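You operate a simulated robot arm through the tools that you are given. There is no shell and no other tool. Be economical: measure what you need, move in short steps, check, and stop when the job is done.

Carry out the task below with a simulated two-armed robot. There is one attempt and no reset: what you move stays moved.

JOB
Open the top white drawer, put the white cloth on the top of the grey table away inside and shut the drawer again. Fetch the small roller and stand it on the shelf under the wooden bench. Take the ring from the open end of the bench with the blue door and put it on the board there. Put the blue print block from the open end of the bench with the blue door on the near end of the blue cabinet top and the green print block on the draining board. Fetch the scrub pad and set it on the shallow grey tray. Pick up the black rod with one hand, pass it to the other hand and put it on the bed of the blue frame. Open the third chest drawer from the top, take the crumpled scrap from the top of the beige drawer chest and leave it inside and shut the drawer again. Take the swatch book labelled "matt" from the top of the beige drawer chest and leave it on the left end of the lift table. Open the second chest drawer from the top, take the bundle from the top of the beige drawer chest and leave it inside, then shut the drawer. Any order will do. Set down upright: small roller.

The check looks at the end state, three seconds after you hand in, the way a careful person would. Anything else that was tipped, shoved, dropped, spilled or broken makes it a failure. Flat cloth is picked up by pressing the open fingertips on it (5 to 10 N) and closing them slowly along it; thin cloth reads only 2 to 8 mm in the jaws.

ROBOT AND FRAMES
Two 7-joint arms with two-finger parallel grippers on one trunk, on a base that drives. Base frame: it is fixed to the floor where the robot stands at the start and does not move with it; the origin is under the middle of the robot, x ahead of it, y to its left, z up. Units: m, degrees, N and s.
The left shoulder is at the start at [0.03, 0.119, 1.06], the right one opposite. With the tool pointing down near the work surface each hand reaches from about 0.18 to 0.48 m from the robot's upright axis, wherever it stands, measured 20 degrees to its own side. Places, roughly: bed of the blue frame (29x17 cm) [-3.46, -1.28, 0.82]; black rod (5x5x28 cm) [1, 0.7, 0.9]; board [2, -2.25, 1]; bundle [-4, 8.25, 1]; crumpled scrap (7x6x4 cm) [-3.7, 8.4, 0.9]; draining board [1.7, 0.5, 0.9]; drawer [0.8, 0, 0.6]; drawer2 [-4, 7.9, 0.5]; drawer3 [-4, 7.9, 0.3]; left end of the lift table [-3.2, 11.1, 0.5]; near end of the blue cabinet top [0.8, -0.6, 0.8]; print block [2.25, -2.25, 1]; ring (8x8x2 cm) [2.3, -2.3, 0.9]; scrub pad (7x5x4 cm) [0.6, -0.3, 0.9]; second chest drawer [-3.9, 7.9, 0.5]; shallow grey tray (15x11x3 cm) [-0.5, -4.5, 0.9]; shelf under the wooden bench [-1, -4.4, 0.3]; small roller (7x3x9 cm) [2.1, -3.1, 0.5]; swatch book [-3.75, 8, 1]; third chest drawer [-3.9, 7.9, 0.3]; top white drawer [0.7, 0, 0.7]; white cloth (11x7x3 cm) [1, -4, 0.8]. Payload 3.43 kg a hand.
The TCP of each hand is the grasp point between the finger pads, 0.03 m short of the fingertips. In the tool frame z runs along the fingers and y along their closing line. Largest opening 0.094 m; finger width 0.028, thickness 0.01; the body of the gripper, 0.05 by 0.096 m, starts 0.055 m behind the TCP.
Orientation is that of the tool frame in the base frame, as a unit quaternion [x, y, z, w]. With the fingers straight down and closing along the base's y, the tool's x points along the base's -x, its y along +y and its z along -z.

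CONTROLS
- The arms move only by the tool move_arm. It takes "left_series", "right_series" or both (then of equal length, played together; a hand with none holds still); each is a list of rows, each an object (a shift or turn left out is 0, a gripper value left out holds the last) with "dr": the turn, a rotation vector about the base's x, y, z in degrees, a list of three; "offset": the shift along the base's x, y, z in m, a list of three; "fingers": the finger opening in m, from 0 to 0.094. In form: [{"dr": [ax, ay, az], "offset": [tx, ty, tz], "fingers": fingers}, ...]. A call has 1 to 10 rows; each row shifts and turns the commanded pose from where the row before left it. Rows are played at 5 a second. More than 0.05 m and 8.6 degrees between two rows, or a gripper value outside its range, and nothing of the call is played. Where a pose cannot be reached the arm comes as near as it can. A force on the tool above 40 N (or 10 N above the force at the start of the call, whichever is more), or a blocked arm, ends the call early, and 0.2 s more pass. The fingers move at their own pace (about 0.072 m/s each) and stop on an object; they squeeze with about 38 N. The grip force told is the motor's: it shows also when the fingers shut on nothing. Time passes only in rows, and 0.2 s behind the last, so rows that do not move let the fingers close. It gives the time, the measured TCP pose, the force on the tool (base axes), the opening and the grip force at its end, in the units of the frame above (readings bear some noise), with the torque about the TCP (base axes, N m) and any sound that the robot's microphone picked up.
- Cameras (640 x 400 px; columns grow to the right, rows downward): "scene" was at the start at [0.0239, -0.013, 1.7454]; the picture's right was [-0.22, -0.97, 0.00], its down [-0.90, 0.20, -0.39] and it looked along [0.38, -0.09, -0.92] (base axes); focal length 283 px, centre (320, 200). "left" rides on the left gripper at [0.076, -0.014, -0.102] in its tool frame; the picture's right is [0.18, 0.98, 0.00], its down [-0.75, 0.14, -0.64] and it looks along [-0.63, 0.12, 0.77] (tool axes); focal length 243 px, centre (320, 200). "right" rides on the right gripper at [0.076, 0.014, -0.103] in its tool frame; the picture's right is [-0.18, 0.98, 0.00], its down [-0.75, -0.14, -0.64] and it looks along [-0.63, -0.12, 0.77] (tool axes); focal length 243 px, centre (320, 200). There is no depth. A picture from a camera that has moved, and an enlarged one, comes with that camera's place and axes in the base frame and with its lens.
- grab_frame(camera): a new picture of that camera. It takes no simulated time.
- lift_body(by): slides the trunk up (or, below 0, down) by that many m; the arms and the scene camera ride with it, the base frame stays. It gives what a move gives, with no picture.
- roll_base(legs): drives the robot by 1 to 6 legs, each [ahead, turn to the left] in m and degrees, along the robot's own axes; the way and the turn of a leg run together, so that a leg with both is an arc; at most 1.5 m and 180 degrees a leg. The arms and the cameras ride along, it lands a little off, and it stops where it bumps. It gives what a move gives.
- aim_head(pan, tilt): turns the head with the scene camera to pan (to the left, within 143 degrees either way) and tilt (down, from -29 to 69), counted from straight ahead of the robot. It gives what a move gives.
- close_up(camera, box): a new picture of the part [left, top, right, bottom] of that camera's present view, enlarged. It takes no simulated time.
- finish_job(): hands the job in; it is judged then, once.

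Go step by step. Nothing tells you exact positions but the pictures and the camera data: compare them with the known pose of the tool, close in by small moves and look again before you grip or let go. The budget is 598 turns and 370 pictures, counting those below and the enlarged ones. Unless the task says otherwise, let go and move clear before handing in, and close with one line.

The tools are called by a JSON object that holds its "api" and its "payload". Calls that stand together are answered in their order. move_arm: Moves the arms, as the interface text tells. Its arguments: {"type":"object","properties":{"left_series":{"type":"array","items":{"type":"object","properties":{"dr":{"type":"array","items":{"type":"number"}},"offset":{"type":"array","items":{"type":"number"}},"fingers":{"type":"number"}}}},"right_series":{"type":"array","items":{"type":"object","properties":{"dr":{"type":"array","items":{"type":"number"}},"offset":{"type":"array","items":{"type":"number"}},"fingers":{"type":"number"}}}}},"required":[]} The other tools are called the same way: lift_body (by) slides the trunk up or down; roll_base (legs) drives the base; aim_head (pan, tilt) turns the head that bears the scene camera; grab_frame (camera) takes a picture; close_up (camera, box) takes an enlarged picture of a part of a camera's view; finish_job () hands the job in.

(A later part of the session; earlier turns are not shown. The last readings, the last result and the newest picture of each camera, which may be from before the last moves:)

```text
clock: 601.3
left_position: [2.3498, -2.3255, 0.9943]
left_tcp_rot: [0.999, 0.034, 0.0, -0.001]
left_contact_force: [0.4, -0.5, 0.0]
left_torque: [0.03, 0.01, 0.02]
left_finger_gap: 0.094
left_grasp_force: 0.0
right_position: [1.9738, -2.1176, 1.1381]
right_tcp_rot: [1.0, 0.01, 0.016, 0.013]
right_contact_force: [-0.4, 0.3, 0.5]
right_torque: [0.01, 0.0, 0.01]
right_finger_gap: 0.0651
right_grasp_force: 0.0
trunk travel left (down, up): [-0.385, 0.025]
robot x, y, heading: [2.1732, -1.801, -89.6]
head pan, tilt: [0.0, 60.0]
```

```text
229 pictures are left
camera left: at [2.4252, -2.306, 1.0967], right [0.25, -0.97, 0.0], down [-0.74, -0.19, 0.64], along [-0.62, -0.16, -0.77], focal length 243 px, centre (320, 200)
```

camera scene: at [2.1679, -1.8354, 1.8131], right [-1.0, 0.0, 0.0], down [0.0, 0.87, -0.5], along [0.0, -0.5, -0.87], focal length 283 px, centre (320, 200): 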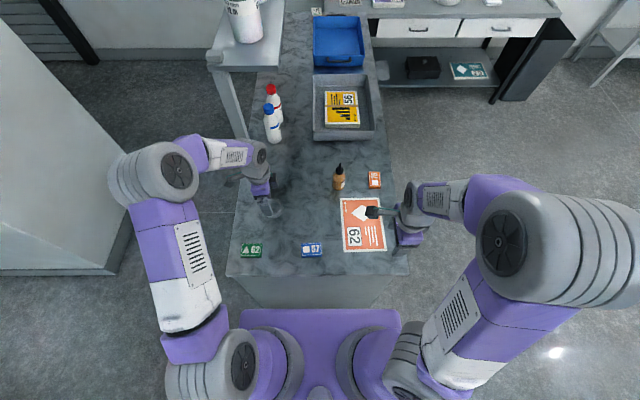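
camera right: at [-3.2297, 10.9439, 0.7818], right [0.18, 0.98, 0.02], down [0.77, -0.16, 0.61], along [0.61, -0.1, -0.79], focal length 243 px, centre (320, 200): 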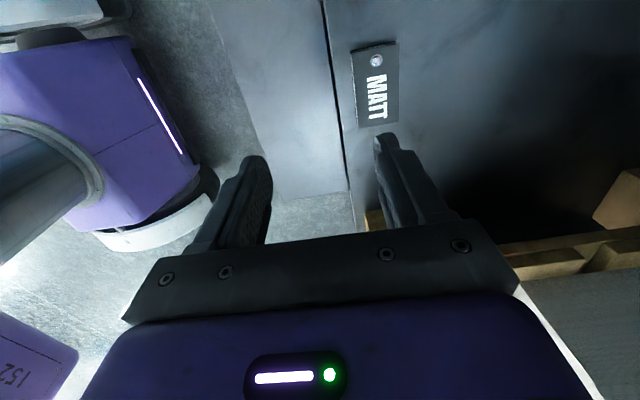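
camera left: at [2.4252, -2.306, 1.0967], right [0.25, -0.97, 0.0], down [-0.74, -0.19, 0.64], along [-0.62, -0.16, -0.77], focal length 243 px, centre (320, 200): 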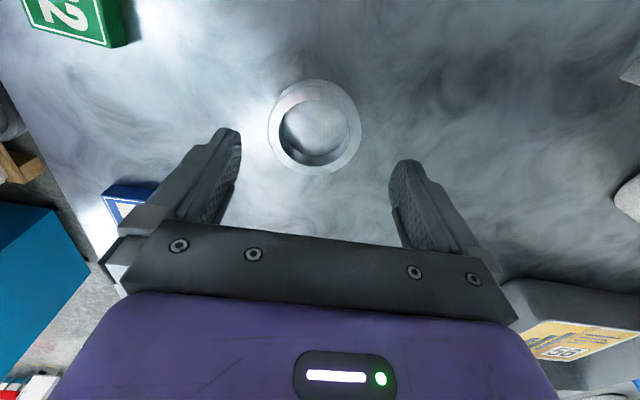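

{"api": "move_arm", "payload": {"left_series": [{"offset": [0.0, 0.004, -0.02]}, {"offset": [0, 0, -0.015]}]}}

{"api": "grab_frame", "payload": {"camera": "left"}}

```text
clock: 601.9
left_position: [2.349, -2.3197, 0.9597]
left_tcp_rot: [0.999, 0.032, 0.0, -0.001]
left_contact_force: [-0.6, 0.5, -0.2]
left_torque: [0.01, 0.02, 0.03]
left_finger_gap: 0.0941
left_grasp_force: 0.2
right_position: [1.9738, -2.1171, 1.1383]
right_tcp_rot: [1.0, 0.011, 0.017, 0.013]
right_contact_force: [-0.1, -0.5, 0.3]
right_torque: [0.02, -0.01, 0.02]
right_finger_gap: 0.065
right_grasp_force: 0.1
trunk travel left (down, up): [-0.385, 0.025]
robot x, y, heading: [2.1699, -1.8024, -89.8]
head pan, tilt: [0.0, 60.0]
```

```text
228 pictures are left
camera left: at [2.4246, -2.3007, 1.0616], right [0.25, -0.97, 0.0], down [-0.74, -0.19, 0.64], along [-0.62, -0.16, -0.77], focal length 243 px, centre (320, 200)
```

left: 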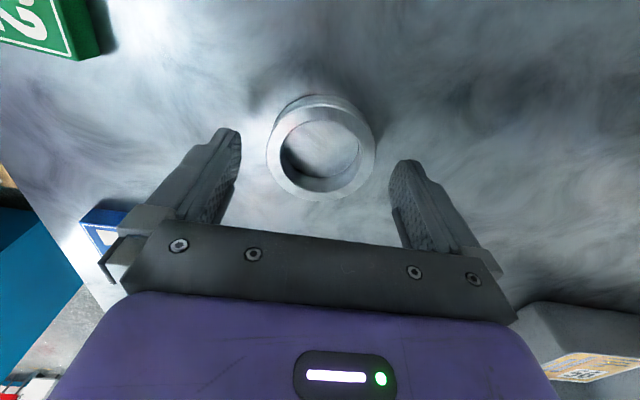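

{"api": "move_arm", "payload": {"left_series": [{"offset": [0.0, 0, -0.015]}, {"offset": [0, 0, -0.01]}, {"fingers": 0.0}, {}, {}, {}]}}

{"api": "grab_frame", "payload": {"camera": "left"}}

```text
clock: 603.3
left_position: [2.348, -2.3212, 0.9344]
left_tcp_rot: [0.999, 0.035, 0.0, -0.001]
left_contact_force: [-0.2, -0.3, 0.6]
left_torque: [-0.02, 0.01, 0.0]
left_finger_gap: 0.0751
left_grasp_force: 38.0
right_position: [1.9745, -2.1175, 1.1376]
right_tcp_rot: [1.0, 0.01, 0.017, 0.013]
right_contact_force: [-0.8, 0.1, -0.5]
right_torque: [-0.01, 0.01, 0.0]
right_finger_gap: 0.0652
right_grasp_force: 0.0
trunk travel left (down, up): [-0.385, 0.025]
robot x, y, heading: [2.1737, -1.7959, -89.6]
head pan, tilt: [0.0, 60.0]
```

```text
227 pictures are left
camera left: at [2.424, -2.3008, 1.037], right [0.25, -0.97, 0.0], down [-0.74, -0.19, 0.64], along [-0.62, -0.16, -0.77], focal length 243 px, centre (320, 200)
```

left: 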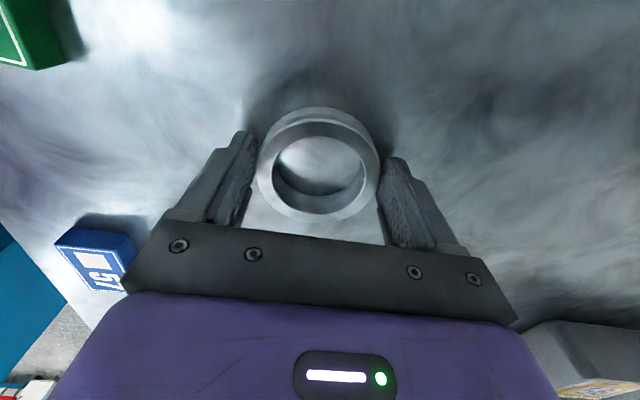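

{"api": "move_arm", "payload": {"left_series": [{"offset": [0, 0, 0.03]}, {"offset": [0, 0, 0.04]}, {"offset": [0, 0.02, 0.03]}, {"offset": [-0.02, 0.03, 0]}, {"offset": [-0.03, 0.03, 0]}], "right_series": [{"offset": [-0.02, 0.03, 0.02]}, {"offset": [-0.03, 0.03, 0.02]}, {"offset": [-0.04, 0.03, 0]}, {"offset": [-0.04, 0.03, 0]}, {"offset": [-0.04, 0.0, 0]}]}}

{"api": "move_arm", "payload": {"left_series": [{"offset": [-0.045, 0, 0]}, {"offset": [-0.045, 0, 0]}, {"offset": [-0.045, 0, 0]}, {"offset": [-0.045, 0, 0]}, {"offset": [-0.045, 0, 0]}, {"offset": [-0.045, -0.01, 0]}, {"offset": [-0.01, -0.01, 0]}]}}

{"api": "grab_frame", "payload": {"camera": "left"}}

{"api": "grab_frame", "payload": {"camera": "scene"}}

```text
clock: 604.5
left_position: [2.2992, -2.242, 1.0343]
left_tcp_rot: [0.999, 0.034, 0.001, -0.002]
left_contact_force: [0.2, 0.8, -1.3]
left_torque: [0.02, -0.02, 0.0]
left_finger_gap: 0.0753
left_grasp_force: 38.6
right_position: [1.8065, -1.9956, 1.1777]
right_tcp_rot: [1.0, 0.011, 0.016, 0.012]
right_contact_force: [0.3, 0.2, -0.7]
right_torque: [0.03, 0.0, 0.01]
right_finger_gap: 0.0655
right_grasp_force: 0.1
trunk travel left (down, up): [-0.385, 0.025]
robot x, y, heading: [2.1683, -1.7994, -89.3]
head pan, tilt: [0.0, 60.0]
```

```text
clock: 606.1
left_position: [2.018, -2.259, 1.0373]
left_tcp_rot: [0.999, 0.034, 0.0, -0.001]
left_contact_force: [0.7, -0.6, -0.9]
left_torque: [0.03, 0.0, -0.01]
left_finger_gap: 0.0754
left_grasp_force: 38.8
right_position: [1.8073, -1.9961, 1.1787]
right_tcp_rot: [1.0, 0.011, 0.016, 0.012]
right_contact_force: [0.1, -0.9, -0.8]
right_torque: [-0.01, -0.02, 0.01]
right_finger_gap: 0.065
right_grasp_force: 0.1
trunk travel left (down, up): [-0.385, 0.025]
robot x, y, heading: [2.1688, -1.7963, -89.7]
head pan, tilt: [0.0, 60.0]
```

```text
226 pictures are left
camera left: at [2.0929, -2.2401, 1.1387], right [0.25, -0.97, 0.0], down [-0.74, -0.19, 0.64], along [-0.62, -0.16, -0.77], focal length 243 px, centre (320, 200)
```

left: 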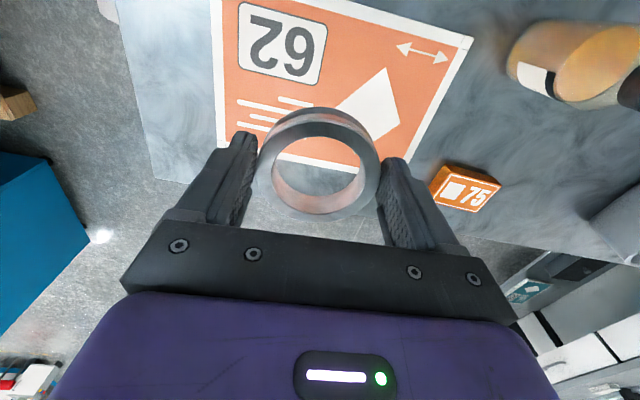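

```text
225 pictures are left
camera scene: at [2.1686, -1.8364, 1.8131], right [-1.0, 0.0, 0.0], down [0.0, 0.87, -0.5], along [0.0, -0.5, -0.87], focal length 283 px, centre (320, 200)
```

scene: 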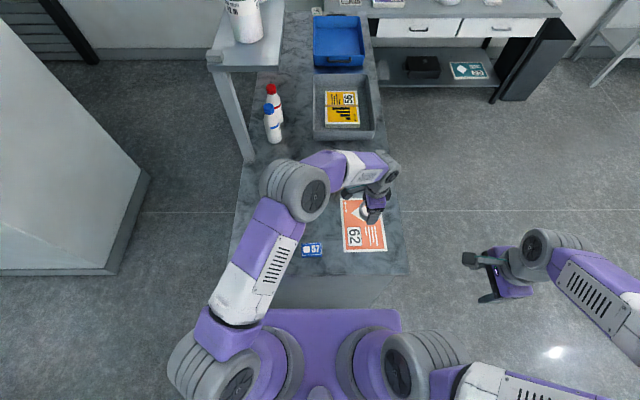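

{"api": "move_arm", "payload": {"left_series": [{"offset": [0.003, -0.008, -0.04]}, {"offset": [0, 0, -0.035]}, {"offset": [0, 0, -0.012]}, {"offset": [0, 0, -0.005]}, {"offset": [0, 0, -0.004]}, {"offset": [0, 0, -0.004]}, {"offset": [0, 0, -0.004]}]}}

{"api": "grab_frame", "payload": {"camera": "left"}}

```text
clock: 607.7
left_position: [2.02, -2.2685, 0.936]
left_tcp_rot: [0.999, 0.033, -0.002, 0.003]
left_contact_force: [2.7, 2.3, 28.1]
left_torque: [0.35, 0.16, -0.39]
left_finger_gap: 0.0754
left_grasp_force: 38.3
right_position: [1.8076, -1.9944, 1.1791]
right_tcp_rot: [1.0, 0.01, 0.015, 0.014]
right_contact_force: [0.1, 0.0, 0.0]
right_torque: [-0.04, -0.01, -0.02]
right_finger_gap: 0.0652
right_grasp_force: 0.1
trunk travel left (down, up): [-0.385, 0.025]
robot x, y, heading: [2.1706, -1.7995, -89.5]
head pan, tilt: [0.0, 60.0]
```

```text
224 pictures are left
camera left: at [2.0968, -2.2483, 1.0371], right [0.25, -0.97, 0.0], down [-0.74, -0.19, 0.65], along [-0.63, -0.16, -0.76], focal length 243 px, centre (320, 200)
```

left: 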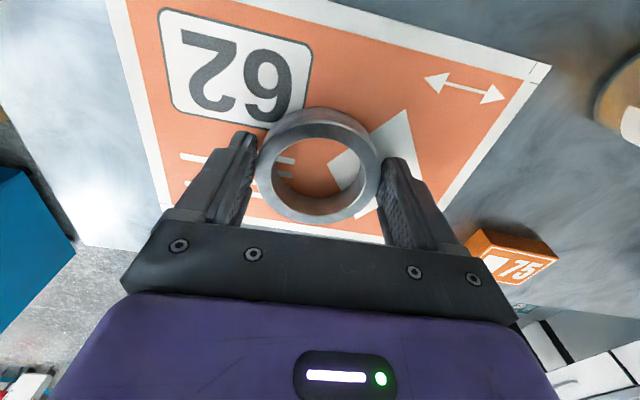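

{"api": "move_arm", "payload": {"left_series": [{"offset": [0, 0, 0.002], "fingers": 0.092}, {}, {}, {"offset": [0, 0, 0.03]}, {"offset": [0, 0, 0.04]}, {"offset": [0, 0, 0.04]}, {"offset": [0.03, 0.02, 0.02]}]}}

{"api": "grab_frame", "payload": {"camera": "left"}}

```text
clock: 609.3
left_position: [2.0532, -2.2448, 1.0648]
left_tcp_rot: [0.999, 0.033, 0.0, -0.001]
left_contact_force: [0.2, 0.7, 0.1]
left_torque: [0.0, 0.02, 0.04]
left_finger_gap: 0.092
left_grasp_force: 0.1
right_position: [1.808, -1.9955, 1.1791]
right_tcp_rot: [1.0, 0.011, 0.016, 0.013]
right_contact_force: [0.4, 0.4, -0.1]
right_torque: [-0.02, 0.03, 0.01]
right_finger_gap: 0.0648
right_grasp_force: 0.0
trunk travel left (down, up): [-0.385, 0.025]
robot x, y, heading: [2.1736, -1.8022, -89.8]
head pan, tilt: [0.0, 60.0]
```

```text
223 pictures are left
camera left: at [2.1287, -2.2258, 1.1669], right [0.25, -0.97, 0.0], down [-0.74, -0.19, 0.64], along [-0.62, -0.16, -0.77], focal length 243 px, centre (320, 200)
```

left: 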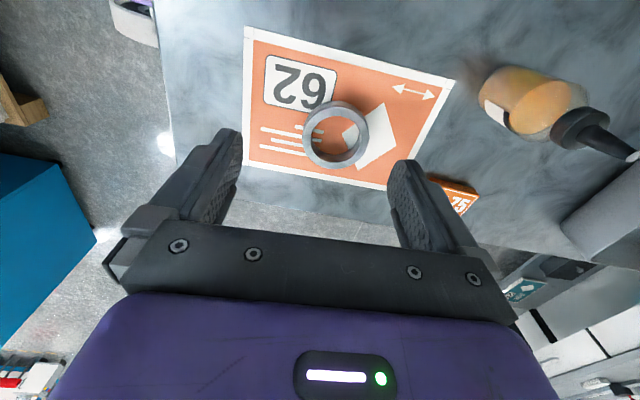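

{"api": "move_arm", "payload": {"left_series": [{"offset": [0.04, 0.01, 0]}, {"offset": [0.045, 0.01, 0]}, {"offset": [0.045, 0.01, 0]}, {"offset": [0.045, 0.01, 0]}, {"offset": [0.045, 0.01, 0]}, {"offset": [0.045, 0.01, 0]}, {"offset": [0.04, 0.01, 0]}, {"offset": [0.04, 0.01, -0.02], "fingers": 0.075}]}}

{"api": "grab_frame", "payload": {"camera": "left"}}

{"api": "grab_frame", "payload": {"camera": "scene"}}

```text
clock: 611.1
left_position: [2.3989, -2.1691, 1.0437]
left_tcp_rot: [0.999, 0.033, 0.0, 0.0]
left_contact_force: [-0.5, 0.1, -0.3]
left_torque: [-0.01, 0.0, 0.03]
left_finger_gap: 0.0752
left_grasp_force: 0.0
right_position: [1.8072, -1.9961, 1.178]
right_tcp_rot: [1.0, 0.01, 0.016, 0.012]
right_contact_force: [0.1, -0.1, 0.1]
right_torque: [-0.02, 0.0, 0.0]
right_finger_gap: 0.0647
right_grasp_force: 0.0
trunk travel left (down, up): [-0.385, 0.025]
robot x, y, heading: [2.1699, -1.7998, -89.6]
head pan, tilt: [0.0, 60.0]
```

```text
222 pictures are left
camera left: at [2.4739, -2.1495, 1.1455], right [0.25, -0.97, 0.0], down [-0.74, -0.19, 0.64], along [-0.62, -0.16, -0.77], focal length 243 px, centre (320, 200)
```

left: 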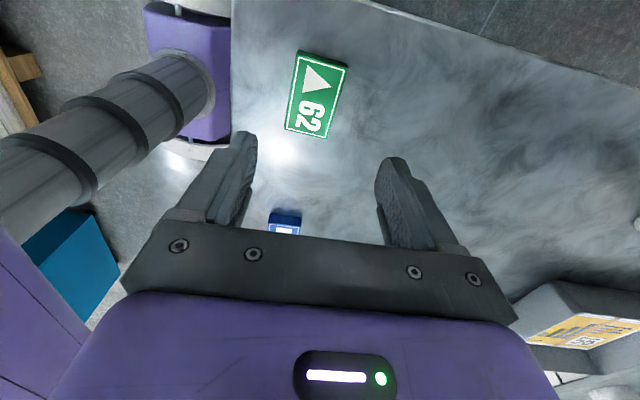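

```text
221 pictures are left
camera scene: at [2.1694, -1.8365, 1.8131], right [-1.0, 0.0, 0.0], down [0.0, 0.87, -0.5], along [0.0, -0.5, -0.87], focal length 283 px, centre (320, 200)
```

scene: 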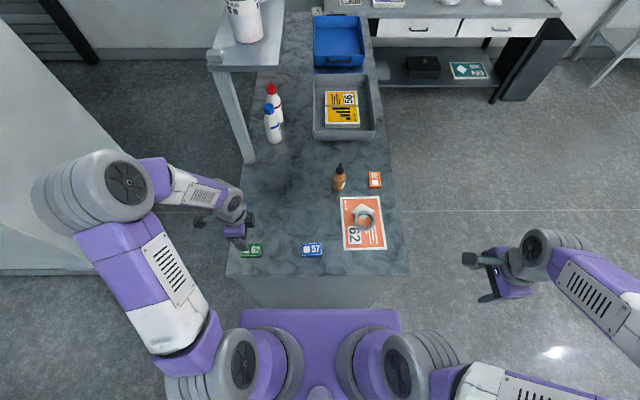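

{"api": "move_arm", "payload": {"left_series": [{"offset": [0.009, 0.005, -0.035], "dr": [0, 0, 3.5]}, {"offset": [0, 0, -0.035]}, {"offset": [0, 0, -0.03]}]}}

{"api": "grab_frame", "payload": {"camera": "left"}}

```text
clock: 611.9
left_position: [2.4072, -2.1623, 0.9441]
left_tcp_rot: [0.998, 0.065, 0.0, -0.001]
left_contact_force: [0.1, -0.4, 0.1]
left_torque: [0.0, 0.01, -0.02]
left_finger_gap: 0.0749
left_grasp_force: 0.0
right_position: [1.8068, -1.997, 1.1788]
right_tcp_rot: [1.0, 0.01, 0.017, 0.013]
right_contact_force: [0.5, 0.2, 0.1]
right_torque: [0.06, -0.01, 0.02]
right_finger_gap: 0.0647
right_grasp_force: 0.0
trunk travel left (down, up): [-0.385, 0.025]
robot x, y, heading: [2.1727, -1.7989, -89.9]
head pan, tilt: [0.0, 60.0]
```

```text
220 pictures are left
camera left: at [2.4804, -2.1391, 1.0461], right [0.31, -0.95, 0.0], down [-0.73, -0.24, 0.64], along [-0.61, -0.2, -0.77], focal length 243 px, centre (320, 200)
```

left: 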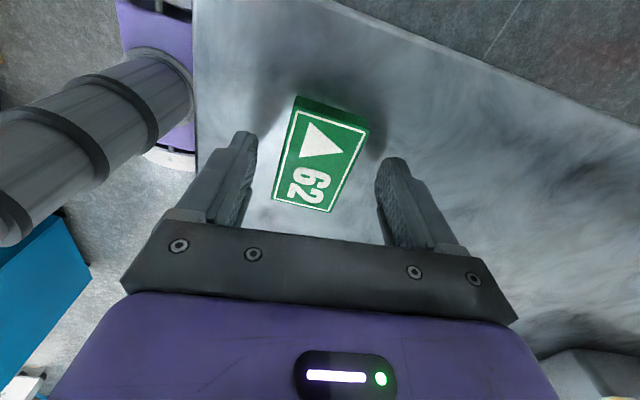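

{"api": "move_arm", "payload": {"left_series": [{"offset": [0.003, 0.0, -0.01]}, {"fingers": 0.0}, {}, {}, {}, {"offset": [0, 0, 0.04]}, {"offset": [0, 0, 0.045]}, {"offset": [0, 0, 0.045]}]}}

{"api": "grab_frame", "payload": {"camera": "left"}}

```text
clock: 613.7
left_position: [2.4062, -2.1595, 1.0638]
left_tcp_rot: [0.998, 0.064, 0.001, -0.001]
left_contact_force: [0.2, 0.7, -1.0]
left_torque: [0.01, -0.05, 0.01]
left_finger_gap: 0.044
left_grasp_force: 37.5
right_position: [1.8068, -1.9947, 1.1799]
right_tcp_rot: [1.0, 0.01, 0.017, 0.014]
right_contact_force: [0.7, 0.4, 0.3]
right_torque: [0.0, -0.01, -0.02]
right_finger_gap: 0.0651
right_grasp_force: 0.0
trunk travel left (down, up): [-0.385, 0.025]
robot x, y, heading: [2.1728, -1.8, -89.8]
head pan, tilt: [0.0, 60.0]
```

```text
219 pictures are left
camera left: at [2.481, -2.136, 1.1656], right [0.31, -0.95, 0.0], down [-0.73, -0.24, 0.64], along [-0.61, -0.2, -0.77], focal length 243 px, centre (320, 200)
```

left: 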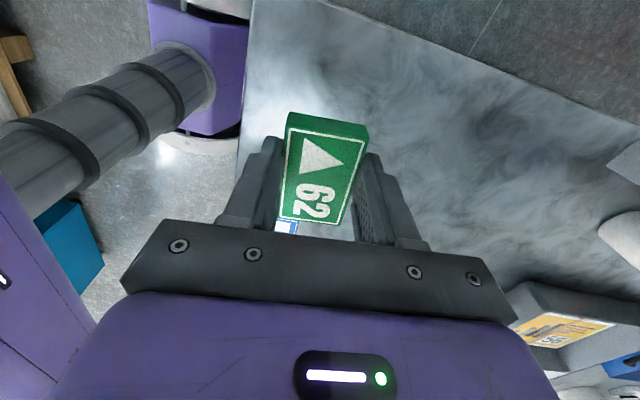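

{"api": "move_arm", "payload": {"left_series": [{"offset": [0.03, 0.03, 0.01]}, {"offset": [0.03, 0.03, 0.01]}, {"offset": [0, 0.03, 0.01]}, {}, {}, {}, {}, {}, {}, {}], "right_series": [{"offset": [0.03, 0, 0]}, {"offset": [0.04, 0, 0]}, {"offset": [0.04, -0.02, 0]}, {"offset": [0.04, -0.02, 0]}, {"offset": [0.04, -0.02, 0]}, {"offset": [0.04, -0.02, 0]}, {"offset": [0.04, -0.02, -0.01]}, {"offset": [0.04, -0.025, -0.01]}, {"offset": [0.04, -0.025, -0.01], "fingers": 0.075}, {"offset": [0.04, -0.02, -0.02]}]}}

{"api": "grab_frame", "payload": {"camera": "right"}}

```text
clock: 615.9
left_position: [2.4693, -2.0721, 1.0919]
left_tcp_rot: [0.998, 0.064, 0.0, -0.001]
left_contact_force: [0.4, -0.2, 0.2]
left_torque: [0.01, 0.01, -0.03]
left_finger_gap: 0.0441
left_grasp_force: 38.0
right_position: [2.1898, -2.1785, 1.1338]
right_tcp_rot: [1.0, 0.01, 0.015, 0.013]
right_contact_force: [0.6, 0.7, 0.4]
right_torque: [0.0, 0.02, -0.01]
right_finger_gap: 0.075
right_grasp_force: 0.0
right hand out of reach, approached as far as the arm can: row 2, 3
trunk travel left (down, up): [-0.385, 0.025]
robot x, y, heading: [2.1646, -1.7987, -89.7]
head pan, tilt: [0.0, 60.0]
```

```text
218 pictures are left
camera right: at [2.2624, -2.1884, 1.2404], right [-0.16, -0.99, 0.02], down [-0.78, 0.14, 0.61], along [-0.61, 0.08, -0.79], focal length 243 px, centre (320, 200)
```

right: 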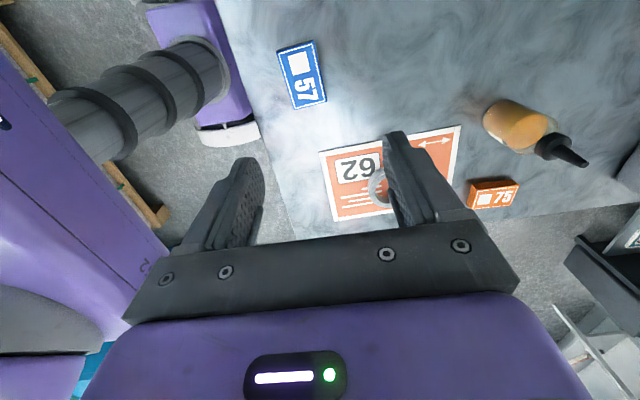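

{"api": "move_arm", "payload": {"right_series": [{"offset": [0.015, 0.013, -0.04], "dr": [1.5, 1.7, 5]}, {"offset": [0, 0, -0.045]}, {"offset": [0, 0, -0.045]}, {"offset": [0, 0, -0.045]}]}}

{"api": "grab_frame", "payload": {"camera": "right"}}

```text
clock: 616.9
left_position: [2.4682, -2.0711, 1.0922]
left_tcp_rot: [0.998, 0.065, 0.0, -0.001]
left_contact_force: [0.1, -1.4, -0.3]
left_torque: [0.03, -0.01, -0.01]
left_finger_gap: 0.0439
left_grasp_force: 37.8
right_position: [2.2003, -2.1628, 0.9616]
right_tcp_rot: [0.999, 0.054, 0.002, -0.001]
right_contact_force: [0.2, -0.2, 0.4]
right_torque: [0.02, 0.01, -0.02]
right_finger_gap: 0.075
right_grasp_force: 0.0
trunk travel left (down, up): [-0.385, 0.025]
robot x, y, heading: [2.1724, -1.8003, -89.7]
head pan, tilt: [0.0, 60.0]
```

```text
217 pictures are left
camera right: at [2.2779, -2.1697, 1.0652], right [-0.08, -1.0, 0.0], down [-0.77, 0.06, 0.64], along [-0.64, 0.05, -0.77], focal length 243 px, centre (320, 200)
```

right: 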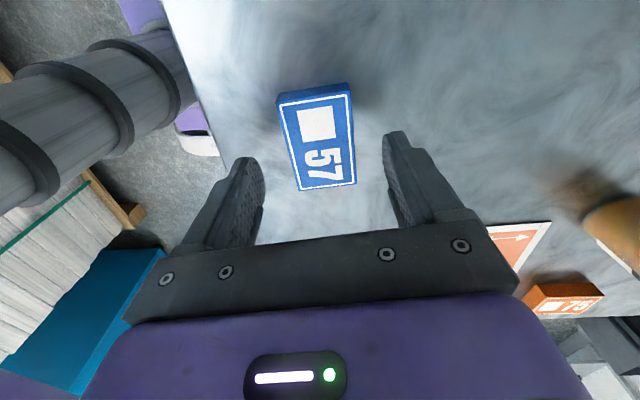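

{"api": "move_arm", "payload": {"right_series": [{"offset": [0.006, 0, -0.018]}, {"offset": [0, 0, -0.01]}, {"fingers": 0}, {}, {}, {}, {"offset": [0, 0, 0.04]}, {"offset": [0, 0, 0.045]}, {"offset": [0, 0, 0.045]}]}}

{"api": "grab_frame", "payload": {"camera": "right"}}

```text
clock: 618.9
left_position: [2.4682, -2.0707, 1.0942]
left_tcp_rot: [0.998, 0.065, 0.001, 0.001]
left_contact_force: [-0.4, -0.1, -1.0]
left_torque: [0.0, -0.02, 0.02]
left_finger_gap: 0.044
left_grasp_force: 38.6
right_position: [2.2105, -2.1618, 1.0633]
right_tcp_rot: [0.999, 0.054, 0.003, 0.0]
right_contact_force: [-0.1, 0.5, -0.3]
right_torque: [-0.05, -0.03, -0.02]
right_finger_gap: 0.044
right_grasp_force: 37.6
trunk travel left (down, up): [-0.385, 0.025]
robot x, y, heading: [2.1714, -1.8013, -89.6]
head pan, tilt: [0.0, 60.0]
```

```text
216 pictures are left
camera right: at [2.2869, -2.1695, 1.1668], right [-0.08, -1.0, 0.0], down [-0.77, 0.06, 0.64], along [-0.64, 0.05, -0.77], focal length 243 px, centre (320, 200)
```

right: 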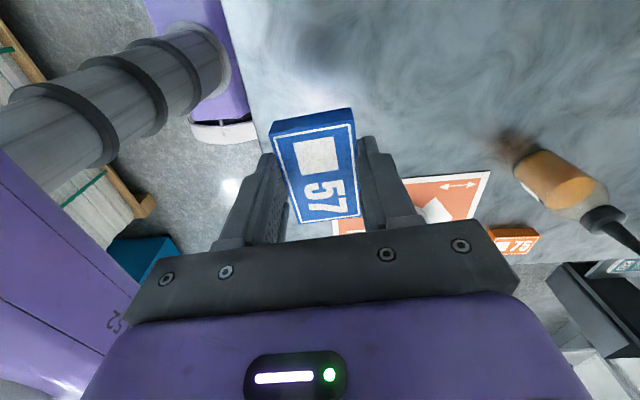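

{"api": "move_arm", "payload": {"right_series": [{"offset": [-0.03, 0.03, 0.02]}, {"offset": [-0.03, 0.03, 0.02]}]}}

{"api": "roll_base", "payload": {"legs": [[-0.13, 0], [0, -90], [1.42, 0], [0, -90], [0.3, 0]]}}

{"api": "aim_head", "payload": {"pan": 0, "tilt": 50}}

{"api": "grab_frame", "payload": {"camera": "scene"}}

```text
clock: 619.5
left_position: [2.4669, -2.0697, 1.0939]
left_tcp_rot: [0.998, 0.065, 0.001, -0.001]
left_contact_force: [0.4, -0.2, -0.3]
left_torque: [-0.05, -0.01, 0.02]
left_finger_gap: 0.0437
left_grasp_force: 37.6
right_position: [2.1466, -2.1036, 1.1022]
right_tcp_rot: [0.998, 0.055, 0.003, -0.001]
right_contact_force: [0.4, -0.5, -1.0]
right_torque: [-0.05, 0.0, 0.03]
right_finger_gap: 0.0441
right_grasp_force: 38.4
trunk travel left (down, up): [-0.385, 0.025]
robot x, y, heading: [2.1713, -1.7996, -89.6]
head pan, tilt: [0.0, 60.0]
```

```text
clock: 636.6
left_position: [0.4572, -1.1403, 1.0926]
left_tcp_rot: [-0.077, 0.997, -0.001, -0.001]
left_contact_force: [-0.5, 0.6, -0.4]
left_torque: [0.0, 0.04, -0.01]
left_finger_gap: 0.0438
left_grasp_force: 37.7
right_position: [0.7764, -1.0981, 1.1024]
right_tcp_rot: [-0.067, 0.998, -0.002, -0.003]
right_contact_force: [-0.8, -0.2, -1.2]
right_torque: [-0.02, -0.04, 0.01]
right_finger_gap: 0.0438
right_grasp_force: 38.2
trunk travel left (down, up): [-0.385, 0.025]
robot x, y, heading: [0.7611, -1.4056, 91.9]
head pan, tilt: [0.0, 60.0]
```

```text
clock: 637.4
left_position: [0.4575, -1.1408, 1.094]
left_tcp_rot: [-0.077, 0.997, -0.001, 0.0]
left_contact_force: [0.0, -0.4, 0.7]
left_torque: [0.0, 0.01, -0.01]
left_finger_gap: 0.0438
left_grasp_force: 38.0
right_position: [0.7746, -1.0991, 1.1023]
right_tcp_rot: [-0.069, 0.998, -0.001, -0.003]
right_contact_force: [-0.3, 0.0, -0.6]
right_torque: [0.01, 0.0, -0.01]
right_finger_gap: 0.0436
right_grasp_force: 38.0
trunk travel left (down, up): [-0.385, 0.025]
robot x, y, heading: [0.759, -1.4073, 91.7]
head pan, tilt: [0.0, 50.0]
```

```text
215 pictures are left
camera scene: at [0.7572, -1.3574, 1.8256], right [1.0, 0.03, 0.0], down [0.02, -0.77, -0.64], along [-0.02, 0.64, -0.77], focal length 283 px, centre (320, 200)
```

scene: 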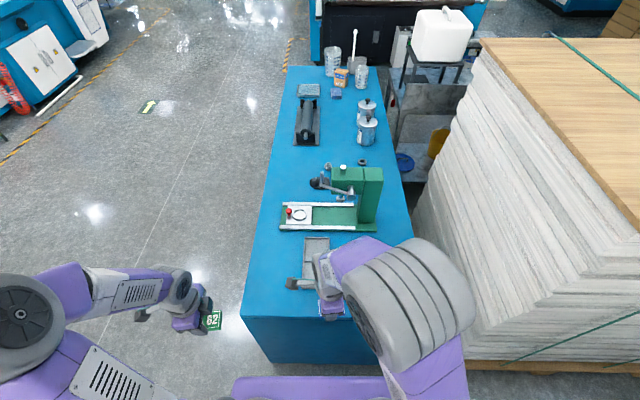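

{"api": "move_arm", "payload": {"right_series": [{"offset": [0.03, 0.03, 0]}, {"offset": [0.03, 0.035, 0]}, {"offset": [0.03, 0.035, 0]}, {"offset": [0.03, 0.035, -0.01]}, {"offset": [0.02, 0.035, -0.02]}, {"offset": [0.015, 0.03, -0.02]}]}}

{"api": "grab_frame", "payload": {"camera": "right"}}

{"api": "grab_frame", "payload": {"camera": "scene"}}

```text
clock: 638.8
left_position: [0.4571, -1.1393, 1.0944]
left_tcp_rot: [-0.078, 0.997, 0.0, 0.0]
left_contact_force: [0.4, 0.7, -0.2]
left_torque: [0.01, -0.03, -0.02]
left_finger_gap: 0.0438
left_grasp_force: 38.2
right_position: [0.9289, -0.8975, 1.0516]
right_tcp_rot: [-0.069, 0.998, -0.002, -0.002]
right_contact_force: [0.5, -0.2, 0.2]
right_torque: [0.01, -0.03, 0.01]
right_finger_gap: 0.0438
right_grasp_force: 37.9
trunk travel left (down, up): [-0.385, 0.025]
robot x, y, heading: [0.7604, -1.4032, 91.9]
head pan, tilt: [0.0, 50.0]
```

```text
214 pictures are left
camera right: at [0.8525, -0.8934, 1.1551], right [0.05, 1.0, 0.0], down [0.77, -0.04, 0.64], along [0.64, -0.03, -0.77], focal length 243 px, centre (320, 200)
```

right: 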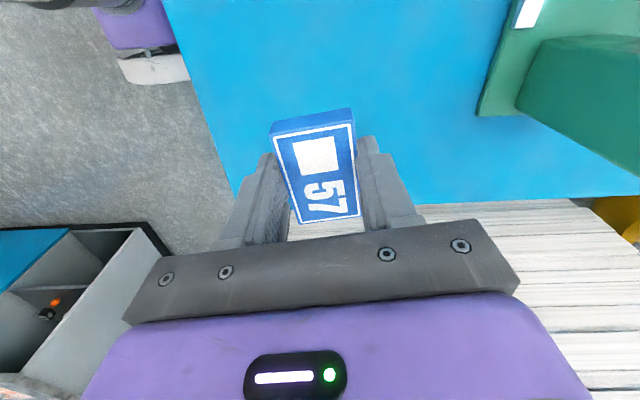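

```text
213 pictures are left
camera scene: at [0.7579, -1.3561, 1.8256], right [1.0, 0.03, 0.0], down [0.02, -0.77, -0.64], along [-0.02, 0.64, -0.77], focal length 283 px, centre (320, 200)
```

scene: 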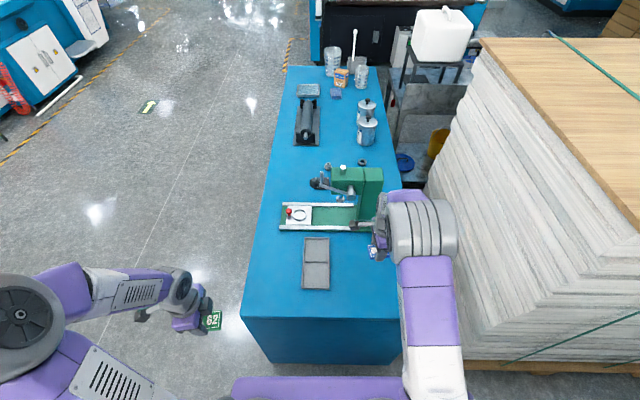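

{"api": "move_arm", "payload": {"right_series": [{"offset": [-0.028, 0.015, -0.03]}, {"offset": [0, 0, -0.045]}, {"offset": [0, 0, -0.045]}, {"offset": [0, 0, -0.03]}, {"offset": [0, 0, -0.008]}, {"offset": [0, 0, -0.006]}, {"offset": [0, 0, -0.005]}, {"offset": [0, 0, -0.005]}]}}

{"api": "grab_frame", "payload": {"camera": "right"}}

```text
clock: 640.5
left_position: [0.4559, -1.1435, 1.095]
left_tcp_rot: [-0.078, 0.997, 0.0, 0.001]
left_contact_force: [-0.1, -0.4, 0.0]
left_torque: [0.0, -0.01, -0.01]
left_finger_gap: 0.0438
left_grasp_force: 37.8
right_position: [0.902, -0.8838, 0.8822]
right_tcp_rot: [-0.068, 0.998, 0.003, -0.002]
right_contact_force: [2.6, -5.2, 30.1]
right_torque: [-0.4, 0.17, 0.0]
right_finger_gap: 0.0436
right_grasp_force: 37.8
trunk travel left (down, up): [-0.385, 0.025]
robot x, y, heading: [0.7639, -1.405, 92.0]
head pan, tilt: [0.0, 50.0]
```

```text
212 pictures are left
camera right: at [0.8255, -0.8807, 0.9856], right [0.05, 1.0, 0.0], down [0.77, -0.04, 0.64], along [0.64, -0.03, -0.77], focal length 243 px, centre (320, 200)
```

right: 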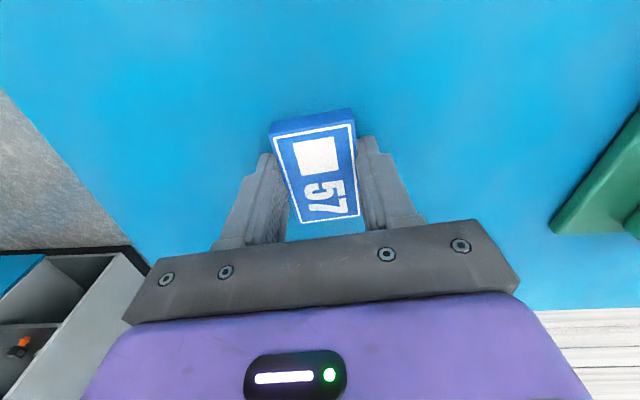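

{"api": "move_arm", "payload": {"right_series": [{"offset": [0, 0, 0.002], "fingers": 0.07}, {}, {}, {"offset": [0, 0, 0.03]}, {"offset": [0, 0, 0.045]}, {"offset": [0, 0, 0.045]}, {"offset": [0, -0.03, 0.03]}, {"offset": [0, -0.04, 0.01]}, {"offset": [0, -0.04, 0.01]}]}}

{"api": "grab_frame", "payload": {"camera": "scene"}}

```text
clock: 642.5
left_position: [0.4563, -1.1411, 1.0941]
left_tcp_rot: [-0.078, 0.997, 0.0, 0.0]
left_contact_force: [0.5, -0.1, -1.2]
left_torque: [0.02, 0.0, 0.0]
left_finger_gap: 0.0438
left_grasp_force: 37.8
right_position: [0.9015, -0.996, 1.0515]
right_tcp_rot: [-0.068, 0.998, -0.001, -0.003]
right_contact_force: [0.2, 0.1, -0.5]
right_torque: [0.01, -0.01, 0.02]
right_finger_gap: 0.0695
right_grasp_force: 0.0
trunk travel left (down, up): [-0.385, 0.025]
robot x, y, heading: [0.7623, -1.4079, 91.6]
head pan, tilt: [0.0, 50.0]
```

```text
211 pictures are left
camera scene: at [0.7572, -1.3595, 1.8257], right [1.0, 0.03, 0.0], down [0.02, -0.76, -0.64], along [-0.02, 0.64, -0.77], focal length 283 px, centre (320, 200)
```

scene: 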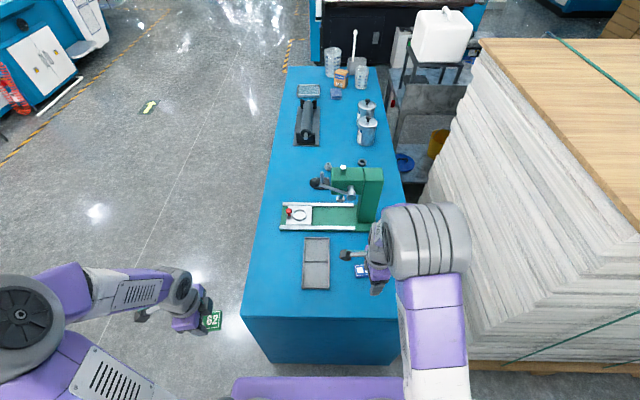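

{"api": "move_arm", "payload": {"right_series": [{"offset": [-0.04, -0.02, 0.01]}, {"offset": [-0.04, -0.02, 0.01]}, {"offset": [-0.04, -0.01, 0]}]}}

{"api": "roll_base", "payload": {"legs": [[-0.25, 0], [0, 88.5], [0.95, 0], [0, -90], [1.5, 0], [1.45, 0]]}}

{"api": "aim_head", "payload": {"pan": -60, "tilt": 30}}

{"api": "grab_frame", "payload": {"camera": "scene"}}

```text
clock: 643.4
left_position: [0.4557, -1.1409, 1.0932]
left_tcp_rot: [-0.077, 0.997, -0.001, -0.001]
left_contact_force: [-0.3, 0.6, -0.3]
left_torque: [-0.01, 0.01, -0.03]
left_finger_gap: 0.0439
left_grasp_force: 37.5
right_position: [0.7803, -1.0426, 1.0724]
right_tcp_rot: [-0.068, 0.998, -0.002, -0.002]
right_contact_force: [-1.6, -0.9, 0.2]
right_torque: [0.01, -0.02, 0.01]
right_finger_gap: 0.0701
right_grasp_force: 0.0
trunk travel left (down, up): [-0.385, 0.025]
robot x, y, heading: [0.761, -1.4057, 91.6]
head pan, tilt: [0.0, 50.0]
```

```text
clock: 671.2
left_position: [-0.7203, 1.5242, 1.0936]
left_tcp_rot: [-0.088, 0.996, -0.001, 0.0]
left_contact_force: [-0.2, 0.3, -0.4]
left_torque: [0.0, 0.01, 0.01]
left_finger_gap: 0.0438
left_grasp_force: 37.9
right_position: [-0.3976, 1.6307, 1.0733]
right_tcp_rot: [-0.078, 0.997, -0.001, -0.002]
right_contact_force: [0.3, -0.5, 0.1]
right_torque: [0.01, 0.0, 0.01]
right_finger_gap: 0.07
right_grasp_force: 0.1
trunk travel left (down, up): [-0.385, 0.025]
robot x, y, heading: [-0.4073, 1.2709, 93.0]
head pan, tilt: [0.0, 50.0]
```

```text
clock: 672.5
left_position: [-0.7227, 1.5267, 1.0925]
left_tcp_rot: [-0.088, 0.996, -0.001, 0.0]
left_contact_force: [0.0, 0.1, -0.5]
left_torque: [-0.04, -0.02, -0.03]
left_finger_gap: 0.0435
left_grasp_force: 38.2
right_position: [-0.3985, 1.6321, 1.0721]
right_tcp_rot: [-0.078, 0.997, -0.001, -0.002]
right_contact_force: [-0.3, -0.4, -0.8]
right_torque: [0.0, 0.03, -0.03]
right_finger_gap: 0.0698
right_grasp_force: 0.1
trunk travel left (down, up): [-0.385, 0.025]
robot x, y, heading: [-0.4113, 1.2663, 93.1]
head pan, tilt: [-60.0, 30.0]
```

```text
210 pictures are left
camera scene: at [-0.3362, 1.2875, 1.8551], right [0.54, -0.84, 0.0], down [-0.42, -0.27, -0.87], along [0.73, 0.47, -0.5], focal length 283 px, centre (320, 200)
```

scene: 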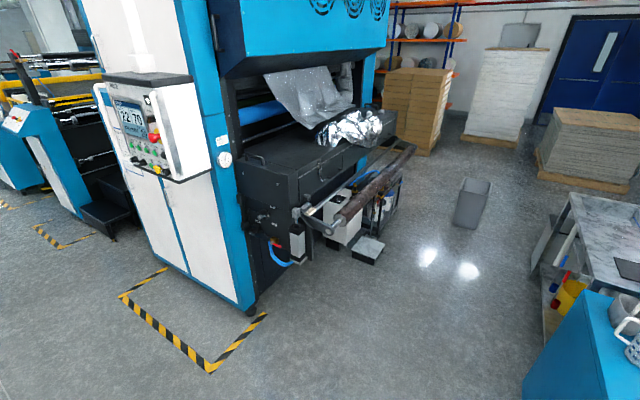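

{"api": "roll_base", "payload": {"legs": [[0, -92], [1.5, 0], [0.44, 0], [0, -90]]}}

{"api": "aim_head", "payload": {"pan": 5, "tilt": 55}}

{"api": "grab_frame", "payload": {"camera": "scene"}}

```text
clock: 690.0
left_position: [1.8551, 1.0437, 1.0931]
left_tcp_rot: [0.997, 0.083, 0.0, -0.001]
left_contact_force: [-0.4, -0.3, -0.2]
left_torque: [-0.03, 0.03, 0.0]
left_finger_gap: 0.0436
left_grasp_force: 37.9
right_position: [1.5289, 0.9408, 1.0722]
right_tcp_rot: [0.997, 0.073, 0.002, -0.001]
right_contact_force: [-0.6, 0.7, 0.3]
right_torque: [-0.01, -0.02, 0.01]
right_finger_gap: 0.0698
right_grasp_force: 0.0
trunk travel left (down, up): [-0.385, 0.025]
robot x, y, heading: [1.5452, 1.3028, -87.8]
head pan, tilt: [-60.0, 30.0]
```

```text
clock: 691.4
left_position: [1.8539, 1.0427, 1.0932]
left_tcp_rot: [0.996, 0.084, 0.0, 0.0]
left_contact_force: [0.5, -0.3, -1.6]
left_torque: [-0.03, 0.0, 0.0]
left_finger_gap: 0.0438
left_grasp_force: 37.8
right_position: [1.5291, 0.9414, 1.0723]
right_tcp_rot: [0.997, 0.072, 0.003, -0.001]
right_contact_force: [0.4, -0.3, -0.4]
right_torque: [-0.02, -0.01, 0.02]
right_finger_gap: 0.0703
right_grasp_force: 0.1
trunk travel left (down, up): [-0.385, 0.025]
robot x, y, heading: [1.5447, 1.3028, -87.5]
head pan, tilt: [5.0, 55.0]
```

```text
209 pictures are left
camera scene: at [1.5507, 1.2618, 1.8192], right [-0.99, -0.13, 0.0], down [-0.11, 0.81, -0.57], along [0.07, -0.57, -0.82], focal length 283 px, centre (320, 200)
```

scene: 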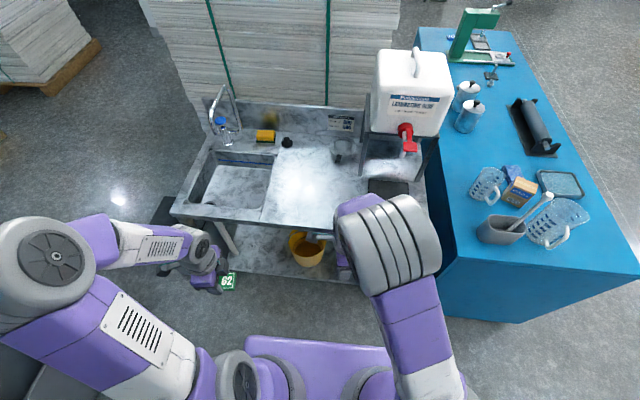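

{"api": "move_arm", "payload": {"right_series": [{"offset": [-0.01, 0.03, 0.02]}, {"offset": [-0.01, 0.03, 0.02]}, {"offset": [0, 0.03, 0]}]}}

{"api": "roll_base", "payload": {"legs": [[0.22, -2]]}}

{"api": "move_arm", "payload": {"left_series": [{"offset": [-0.02, -0.04, 0]}, {"offset": [-0.02, -0.04, 0]}, {"offset": [-0.03, -0.035, 0]}, {"offset": [-0.03, -0.035, 0]}, {"offset": [-0.03, -0.035, -0.01]}, {"offset": [-0.02, -0.035, -0.02]}, {"offset": [0, -0.03, -0.02]}]}}

{"api": "grab_frame", "payload": {"camera": "left"}}

{"api": "grab_frame", "payload": {"camera": "scene"}}

```text
clock: 692.2
left_position: [1.8528, 1.0424, 1.0943]
left_tcp_rot: [0.997, 0.083, 0.0, -0.001]
left_contact_force: [-0.5, -0.6, -0.2]
left_torque: [-0.02, 0.02, 0.0]
left_finger_gap: 0.0438
left_grasp_force: 37.8
right_position: [1.5096, 1.032, 1.1113]
right_tcp_rot: [0.997, 0.073, 0.001, 0.0]
right_contact_force: [0.5, 0.3, -0.4]
right_torque: [-0.04, 0.06, -0.03]
right_finger_gap: 0.0699
right_grasp_force: 0.0
trunk travel left (down, up): [-0.385, 0.025]
robot x, y, heading: [1.5457, 1.3021, -87.5]
head pan, tilt: [5.0, 55.0]
```

```text
clock: 693.8
left_position: [1.8502, 0.8201, 1.0936]
left_tcp_rot: [0.998, 0.067, 0.0, -0.001]
left_contact_force: [0.4, 0.0, 0.0]
left_torque: [-0.02, 0.01, 0.02]
left_finger_gap: 0.0438
left_grasp_force: 38.0
right_position: [1.5056, 0.8191, 1.1128]
right_tcp_rot: [0.998, 0.058, 0.003, -0.002]
right_contact_force: [-0.2, 0.0, 0.5]
right_torque: [0.02, -0.02, 0.02]
right_finger_gap: 0.0701
right_grasp_force: 0.1
trunk travel left (down, up): [-0.385, 0.025]
robot x, y, heading: [1.5537, 1.0905, -89.1]
head pan, tilt: [5.0, 55.0]
```

```text
clock: 695.4
left_position: [1.7005, 0.5677, 1.0421]
left_tcp_rot: [0.998, 0.068, 0.0, -0.001]
left_contact_force: [-0.1, 0.3, -1.1]
left_torque: [0.04, 0.03, -0.01]
left_finger_gap: 0.0437
left_grasp_force: 38.1
right_position: [1.5063, 0.8188, 1.112]
right_tcp_rot: [0.998, 0.057, 0.002, 0.0]
right_contact_force: [0.6, 0.5, -0.1]
right_torque: [0.02, -0.01, -0.02]
right_finger_gap: 0.0701
right_grasp_force: 0.0
trunk travel left (down, up): [-0.385, 0.025]
robot x, y, heading: [1.553, 1.0904, -89.2]
head pan, tilt: [5.0, 55.0]
```

```text
208 pictures are left
camera left: at [1.774, 0.5915, 1.1433], right [0.32, -0.95, 0.0], down [-0.73, -0.24, 0.64], along [-0.61, -0.2, -0.77], focal length 243 px, centre (320, 200)
```

left: 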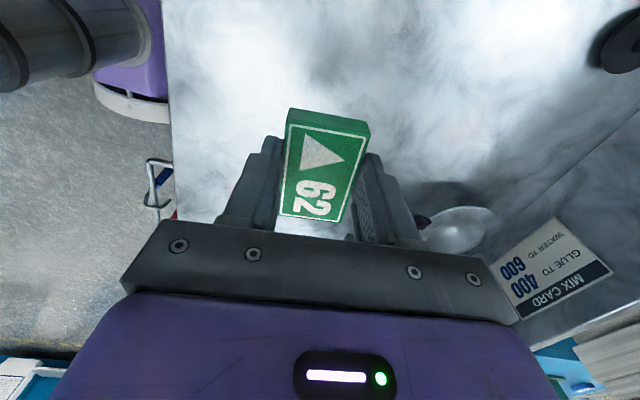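

```text
207 pictures are left
camera scene: at [1.5557, 1.0461, 1.8191], right [-1.0, -0.1, 0.0], down [-0.08, 0.82, -0.57], along [0.06, -0.57, -0.82], focal length 283 px, centre (320, 200)
```

scene: 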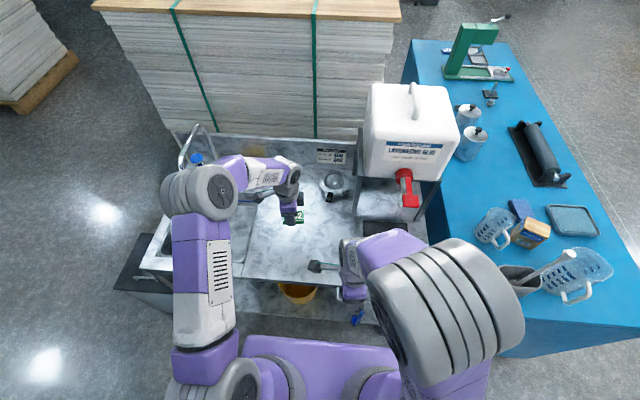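

{"api": "move_arm", "payload": {"left_series": [{"offset": [0, 0.01, -0.045]}, {"offset": [0, 0, -0.035]}, {"offset": [0, 0, -0.012]}, {"offset": [0, 0, -0.01]}, {"offset": [0, 0, -0.01]}, {"offset": [0, 0, -0.01]}, {"offset": [0, 0, -0.008]}, {"offset": [0, 0, -0.008]}]}}

{"api": "grab_frame", "payload": {"camera": "left"}}

```text
clock: 697.2
left_position: [1.7012, 0.5798, 0.9067]
left_tcp_rot: [0.998, 0.067, 0.0, -0.001]
left_contact_force: [0.4, 0.1, -0.3]
left_torque: [-0.01, -0.01, 0.02]
left_finger_gap: 0.0439
left_grasp_force: 38.0
right_position: [1.5058, 0.8188, 1.1111]
right_tcp_rot: [0.998, 0.058, 0.002, -0.001]
right_contact_force: [0.2, 0.1, -0.7]
right_torque: [0.03, 0.0, -0.01]
right_finger_gap: 0.07
right_grasp_force: 0.1
trunk travel left (down, up): [-0.385, 0.025]
robot x, y, heading: [1.5537, 1.0876, -89.4]
head pan, tilt: [5.0, 55.0]
```

```text
206 pictures are left
camera left: at [1.7751, 0.6039, 1.007], right [0.31, -0.95, 0.0], down [-0.73, -0.24, 0.64], along [-0.61, -0.2, -0.77], focal length 243 px, centre (320, 200)
```

left: 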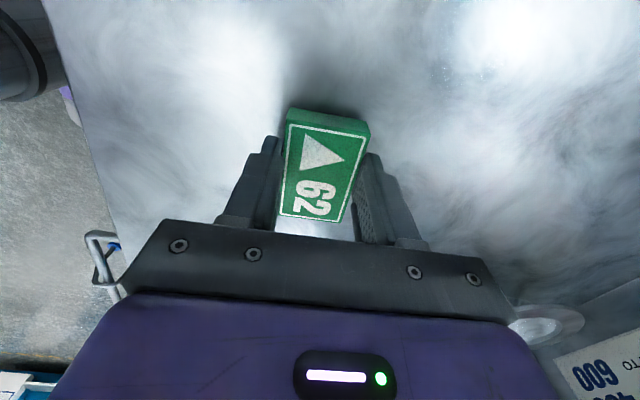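

{"api": "move_arm", "payload": {"left_series": [{"offset": [0, 0, -0.007]}, {"offset": [0, 0, -0.006]}, {"offset": [0, 0, -0.006]}, {"offset": [0, 0, -0.006]}, {"offset": [0, 0, -0.006]}, {"offset": [0, 0, -0.006]}]}}

```text
clock: 698.2
left_position: [1.7004, 0.5782, 0.8905]
left_tcp_rot: [0.998, 0.067, 0.001, 0.003]
left_contact_force: [1.0, 10.4, 23.7]
left_torque: [0.52, 0.24, -0.14]
left_finger_gap: 0.0439
left_grasp_force: 38.4
right_position: [1.5048, 0.8216, 1.1119]
right_tcp_rot: [0.998, 0.057, 0.003, 0.0]
right_contact_force: [-1.4, -0.2, 0.0]
right_torque: [0.0, 0.02, -0.02]
right_finger_gap: 0.0699
right_grasp_force: 0.0
trunk travel left (down, up): [-0.385, 0.025]
robot x, y, heading: [1.5555, 1.0896, -89.3]
head pan, tilt: [5.0, 55.0]
stopped in row 4 (left hand): the force on the tool passed its limit at 63 N (the readings are from after the stop); the commanded pose is now the measured one
```

{"api": "move_arm", "payload": {"left_series": [{"offset": [0, 0, 0.002], "fingers": 0.07}, {}, {}, {"offset": [0, 0, 0.03]}, {"offset": [0, 0, 0.045]}, {"offset": [0, 0.02, 0.045]}, {"offset": [0.02, 0.04, 0.02]}, {"offset": [0.02, 0.04, 0.02]}, {"offset": [0.02, 0.04, 0.0]}]}}

{"api": "grab_frame", "payload": {"camera": "scene"}}

```text
clock: 700.2
left_position: [1.7589, 0.7182, 1.0497]
left_tcp_rot: [0.998, 0.068, 0.0, 0.003]
left_contact_force: [-0.2, 0.3, 0.2]
left_torque: [0.0, 0.0, 0.01]
left_finger_gap: 0.07
left_grasp_force: 0.0
right_position: [1.5052, 0.8199, 1.1123]
right_tcp_rot: [0.998, 0.058, 0.001, 0.0]
right_contact_force: [-0.2, 0.9, 0.0]
right_torque: [0.02, -0.01, 0.02]
right_finger_gap: 0.07
right_grasp_force: 0.1
trunk travel left (down, up): [-0.385, 0.025]
robot x, y, heading: [1.5515, 1.0906, -89.5]
head pan, tilt: [5.0, 55.0]
```

```text
205 pictures are left
camera scene: at [1.5558, 1.0491, 1.8192], right [-1.0, -0.1, 0.0], down [-0.08, 0.81, -0.57], along [0.06, -0.57, -0.82], focal length 283 px, centre (320, 200)
```

scene: 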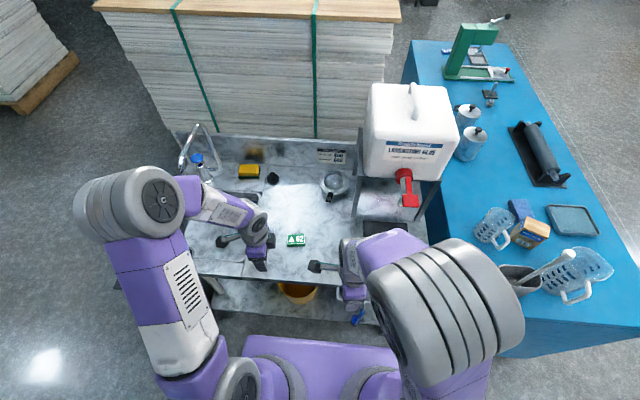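

{"api": "roll_base", "payload": {"legs": [[-0.22, 0], [0, -90.5], [1.5, 0], [0.3, 0], [0, 90], [1.15, 0]]}}

{"api": "roll_base", "payload": {"legs": [[0, 90]]}}

{"api": "aim_head", "payload": {"pan": 0, "tilt": 50}}

{"api": "grab_frame", "payload": {"camera": "scene"}}

```text
clock: 723.7
left_position: [-0.0481, -0.2403, 1.0496]
left_tcp_rot: [0.998, 0.067, 0.0, 0.003]
left_contact_force: [0.2, -0.4, 0.0]
left_torque: [0.01, 0.0, 0.02]
left_finger_gap: 0.07
left_grasp_force: 0.1
right_position: [-0.3009, -0.1372, 1.1108]
right_tcp_rot: [0.998, 0.058, 0.003, 0.0]
right_contact_force: [0.7, -0.3, -0.1]
right_torque: [0.01, 0.05, -0.01]
right_finger_gap: 0.0698
right_grasp_force: 0.0
trunk travel left (down, up): [-0.385, 0.025]
robot x, y, heading: [-0.2547, 0.1337, -89.5]
head pan, tilt: [5.0, 55.0]
```

```text
clock: 728.0
left_position: [0.1123, 0.3479, 1.0492]
left_tcp_rot: [0.651, 0.759, 0.002, 0.002]
left_contact_force: [-0.2, 0.0, 0.1]
left_torque: [0.02, 0.02, 0.01]
left_finger_gap: 0.07
left_grasp_force: 0.0
right_position: [0.0168, 0.0928, 1.1118]
right_tcp_rot: [0.658, 0.753, 0.002, -0.003]
right_contact_force: [-0.1, 0.0, 0.7]
right_torque: [0.01, -0.02, -0.02]
right_finger_gap: 0.07
right_grasp_force: 0.1
trunk travel left (down, up): [-0.385, 0.025]
robot x, y, heading: [-0.2567, 0.1328, 1.6]
head pan, tilt: [5.0, 55.0]
```

```text
clock: 728.6
left_position: [0.113, 0.3476, 1.049]
left_tcp_rot: [0.65, 0.76, 0.002, 0.002]
left_contact_force: [0.0, 0.7, 0.8]
left_torque: [-0.03, 0.02, 0.03]
left_finger_gap: 0.0701
left_grasp_force: 0.0
right_position: [0.0158, 0.0933, 1.1106]
right_tcp_rot: [0.658, 0.753, 0.002, -0.003]
right_contact_force: [0.1, -0.5, 0.6]
right_torque: [-0.01, -0.02, 0.01]
right_finger_gap: 0.07
right_grasp_force: 0.0
trunk travel left (down, up): [-0.385, 0.025]
robot x, y, heading: [-0.2555, 0.1326, 1.8]
head pan, tilt: [0.0, 50.0]
```

```text
204 pictures are left
camera scene: at [-0.211, 0.1341, 1.8256], right [0.03, -1.0, 0.0], down [-0.77, -0.02, -0.64], along [0.64, 0.02, -0.77], focal length 283 px, centre (320, 200)
```

scene: 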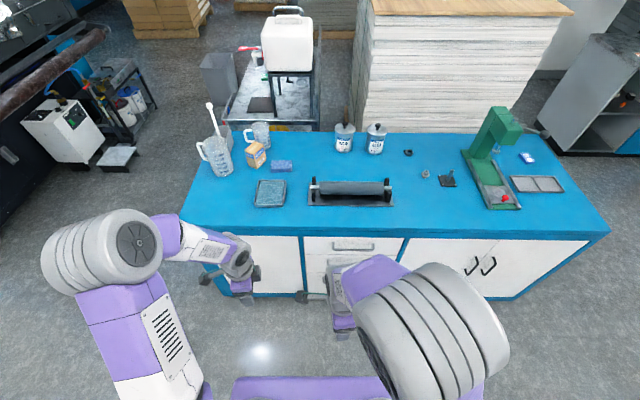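

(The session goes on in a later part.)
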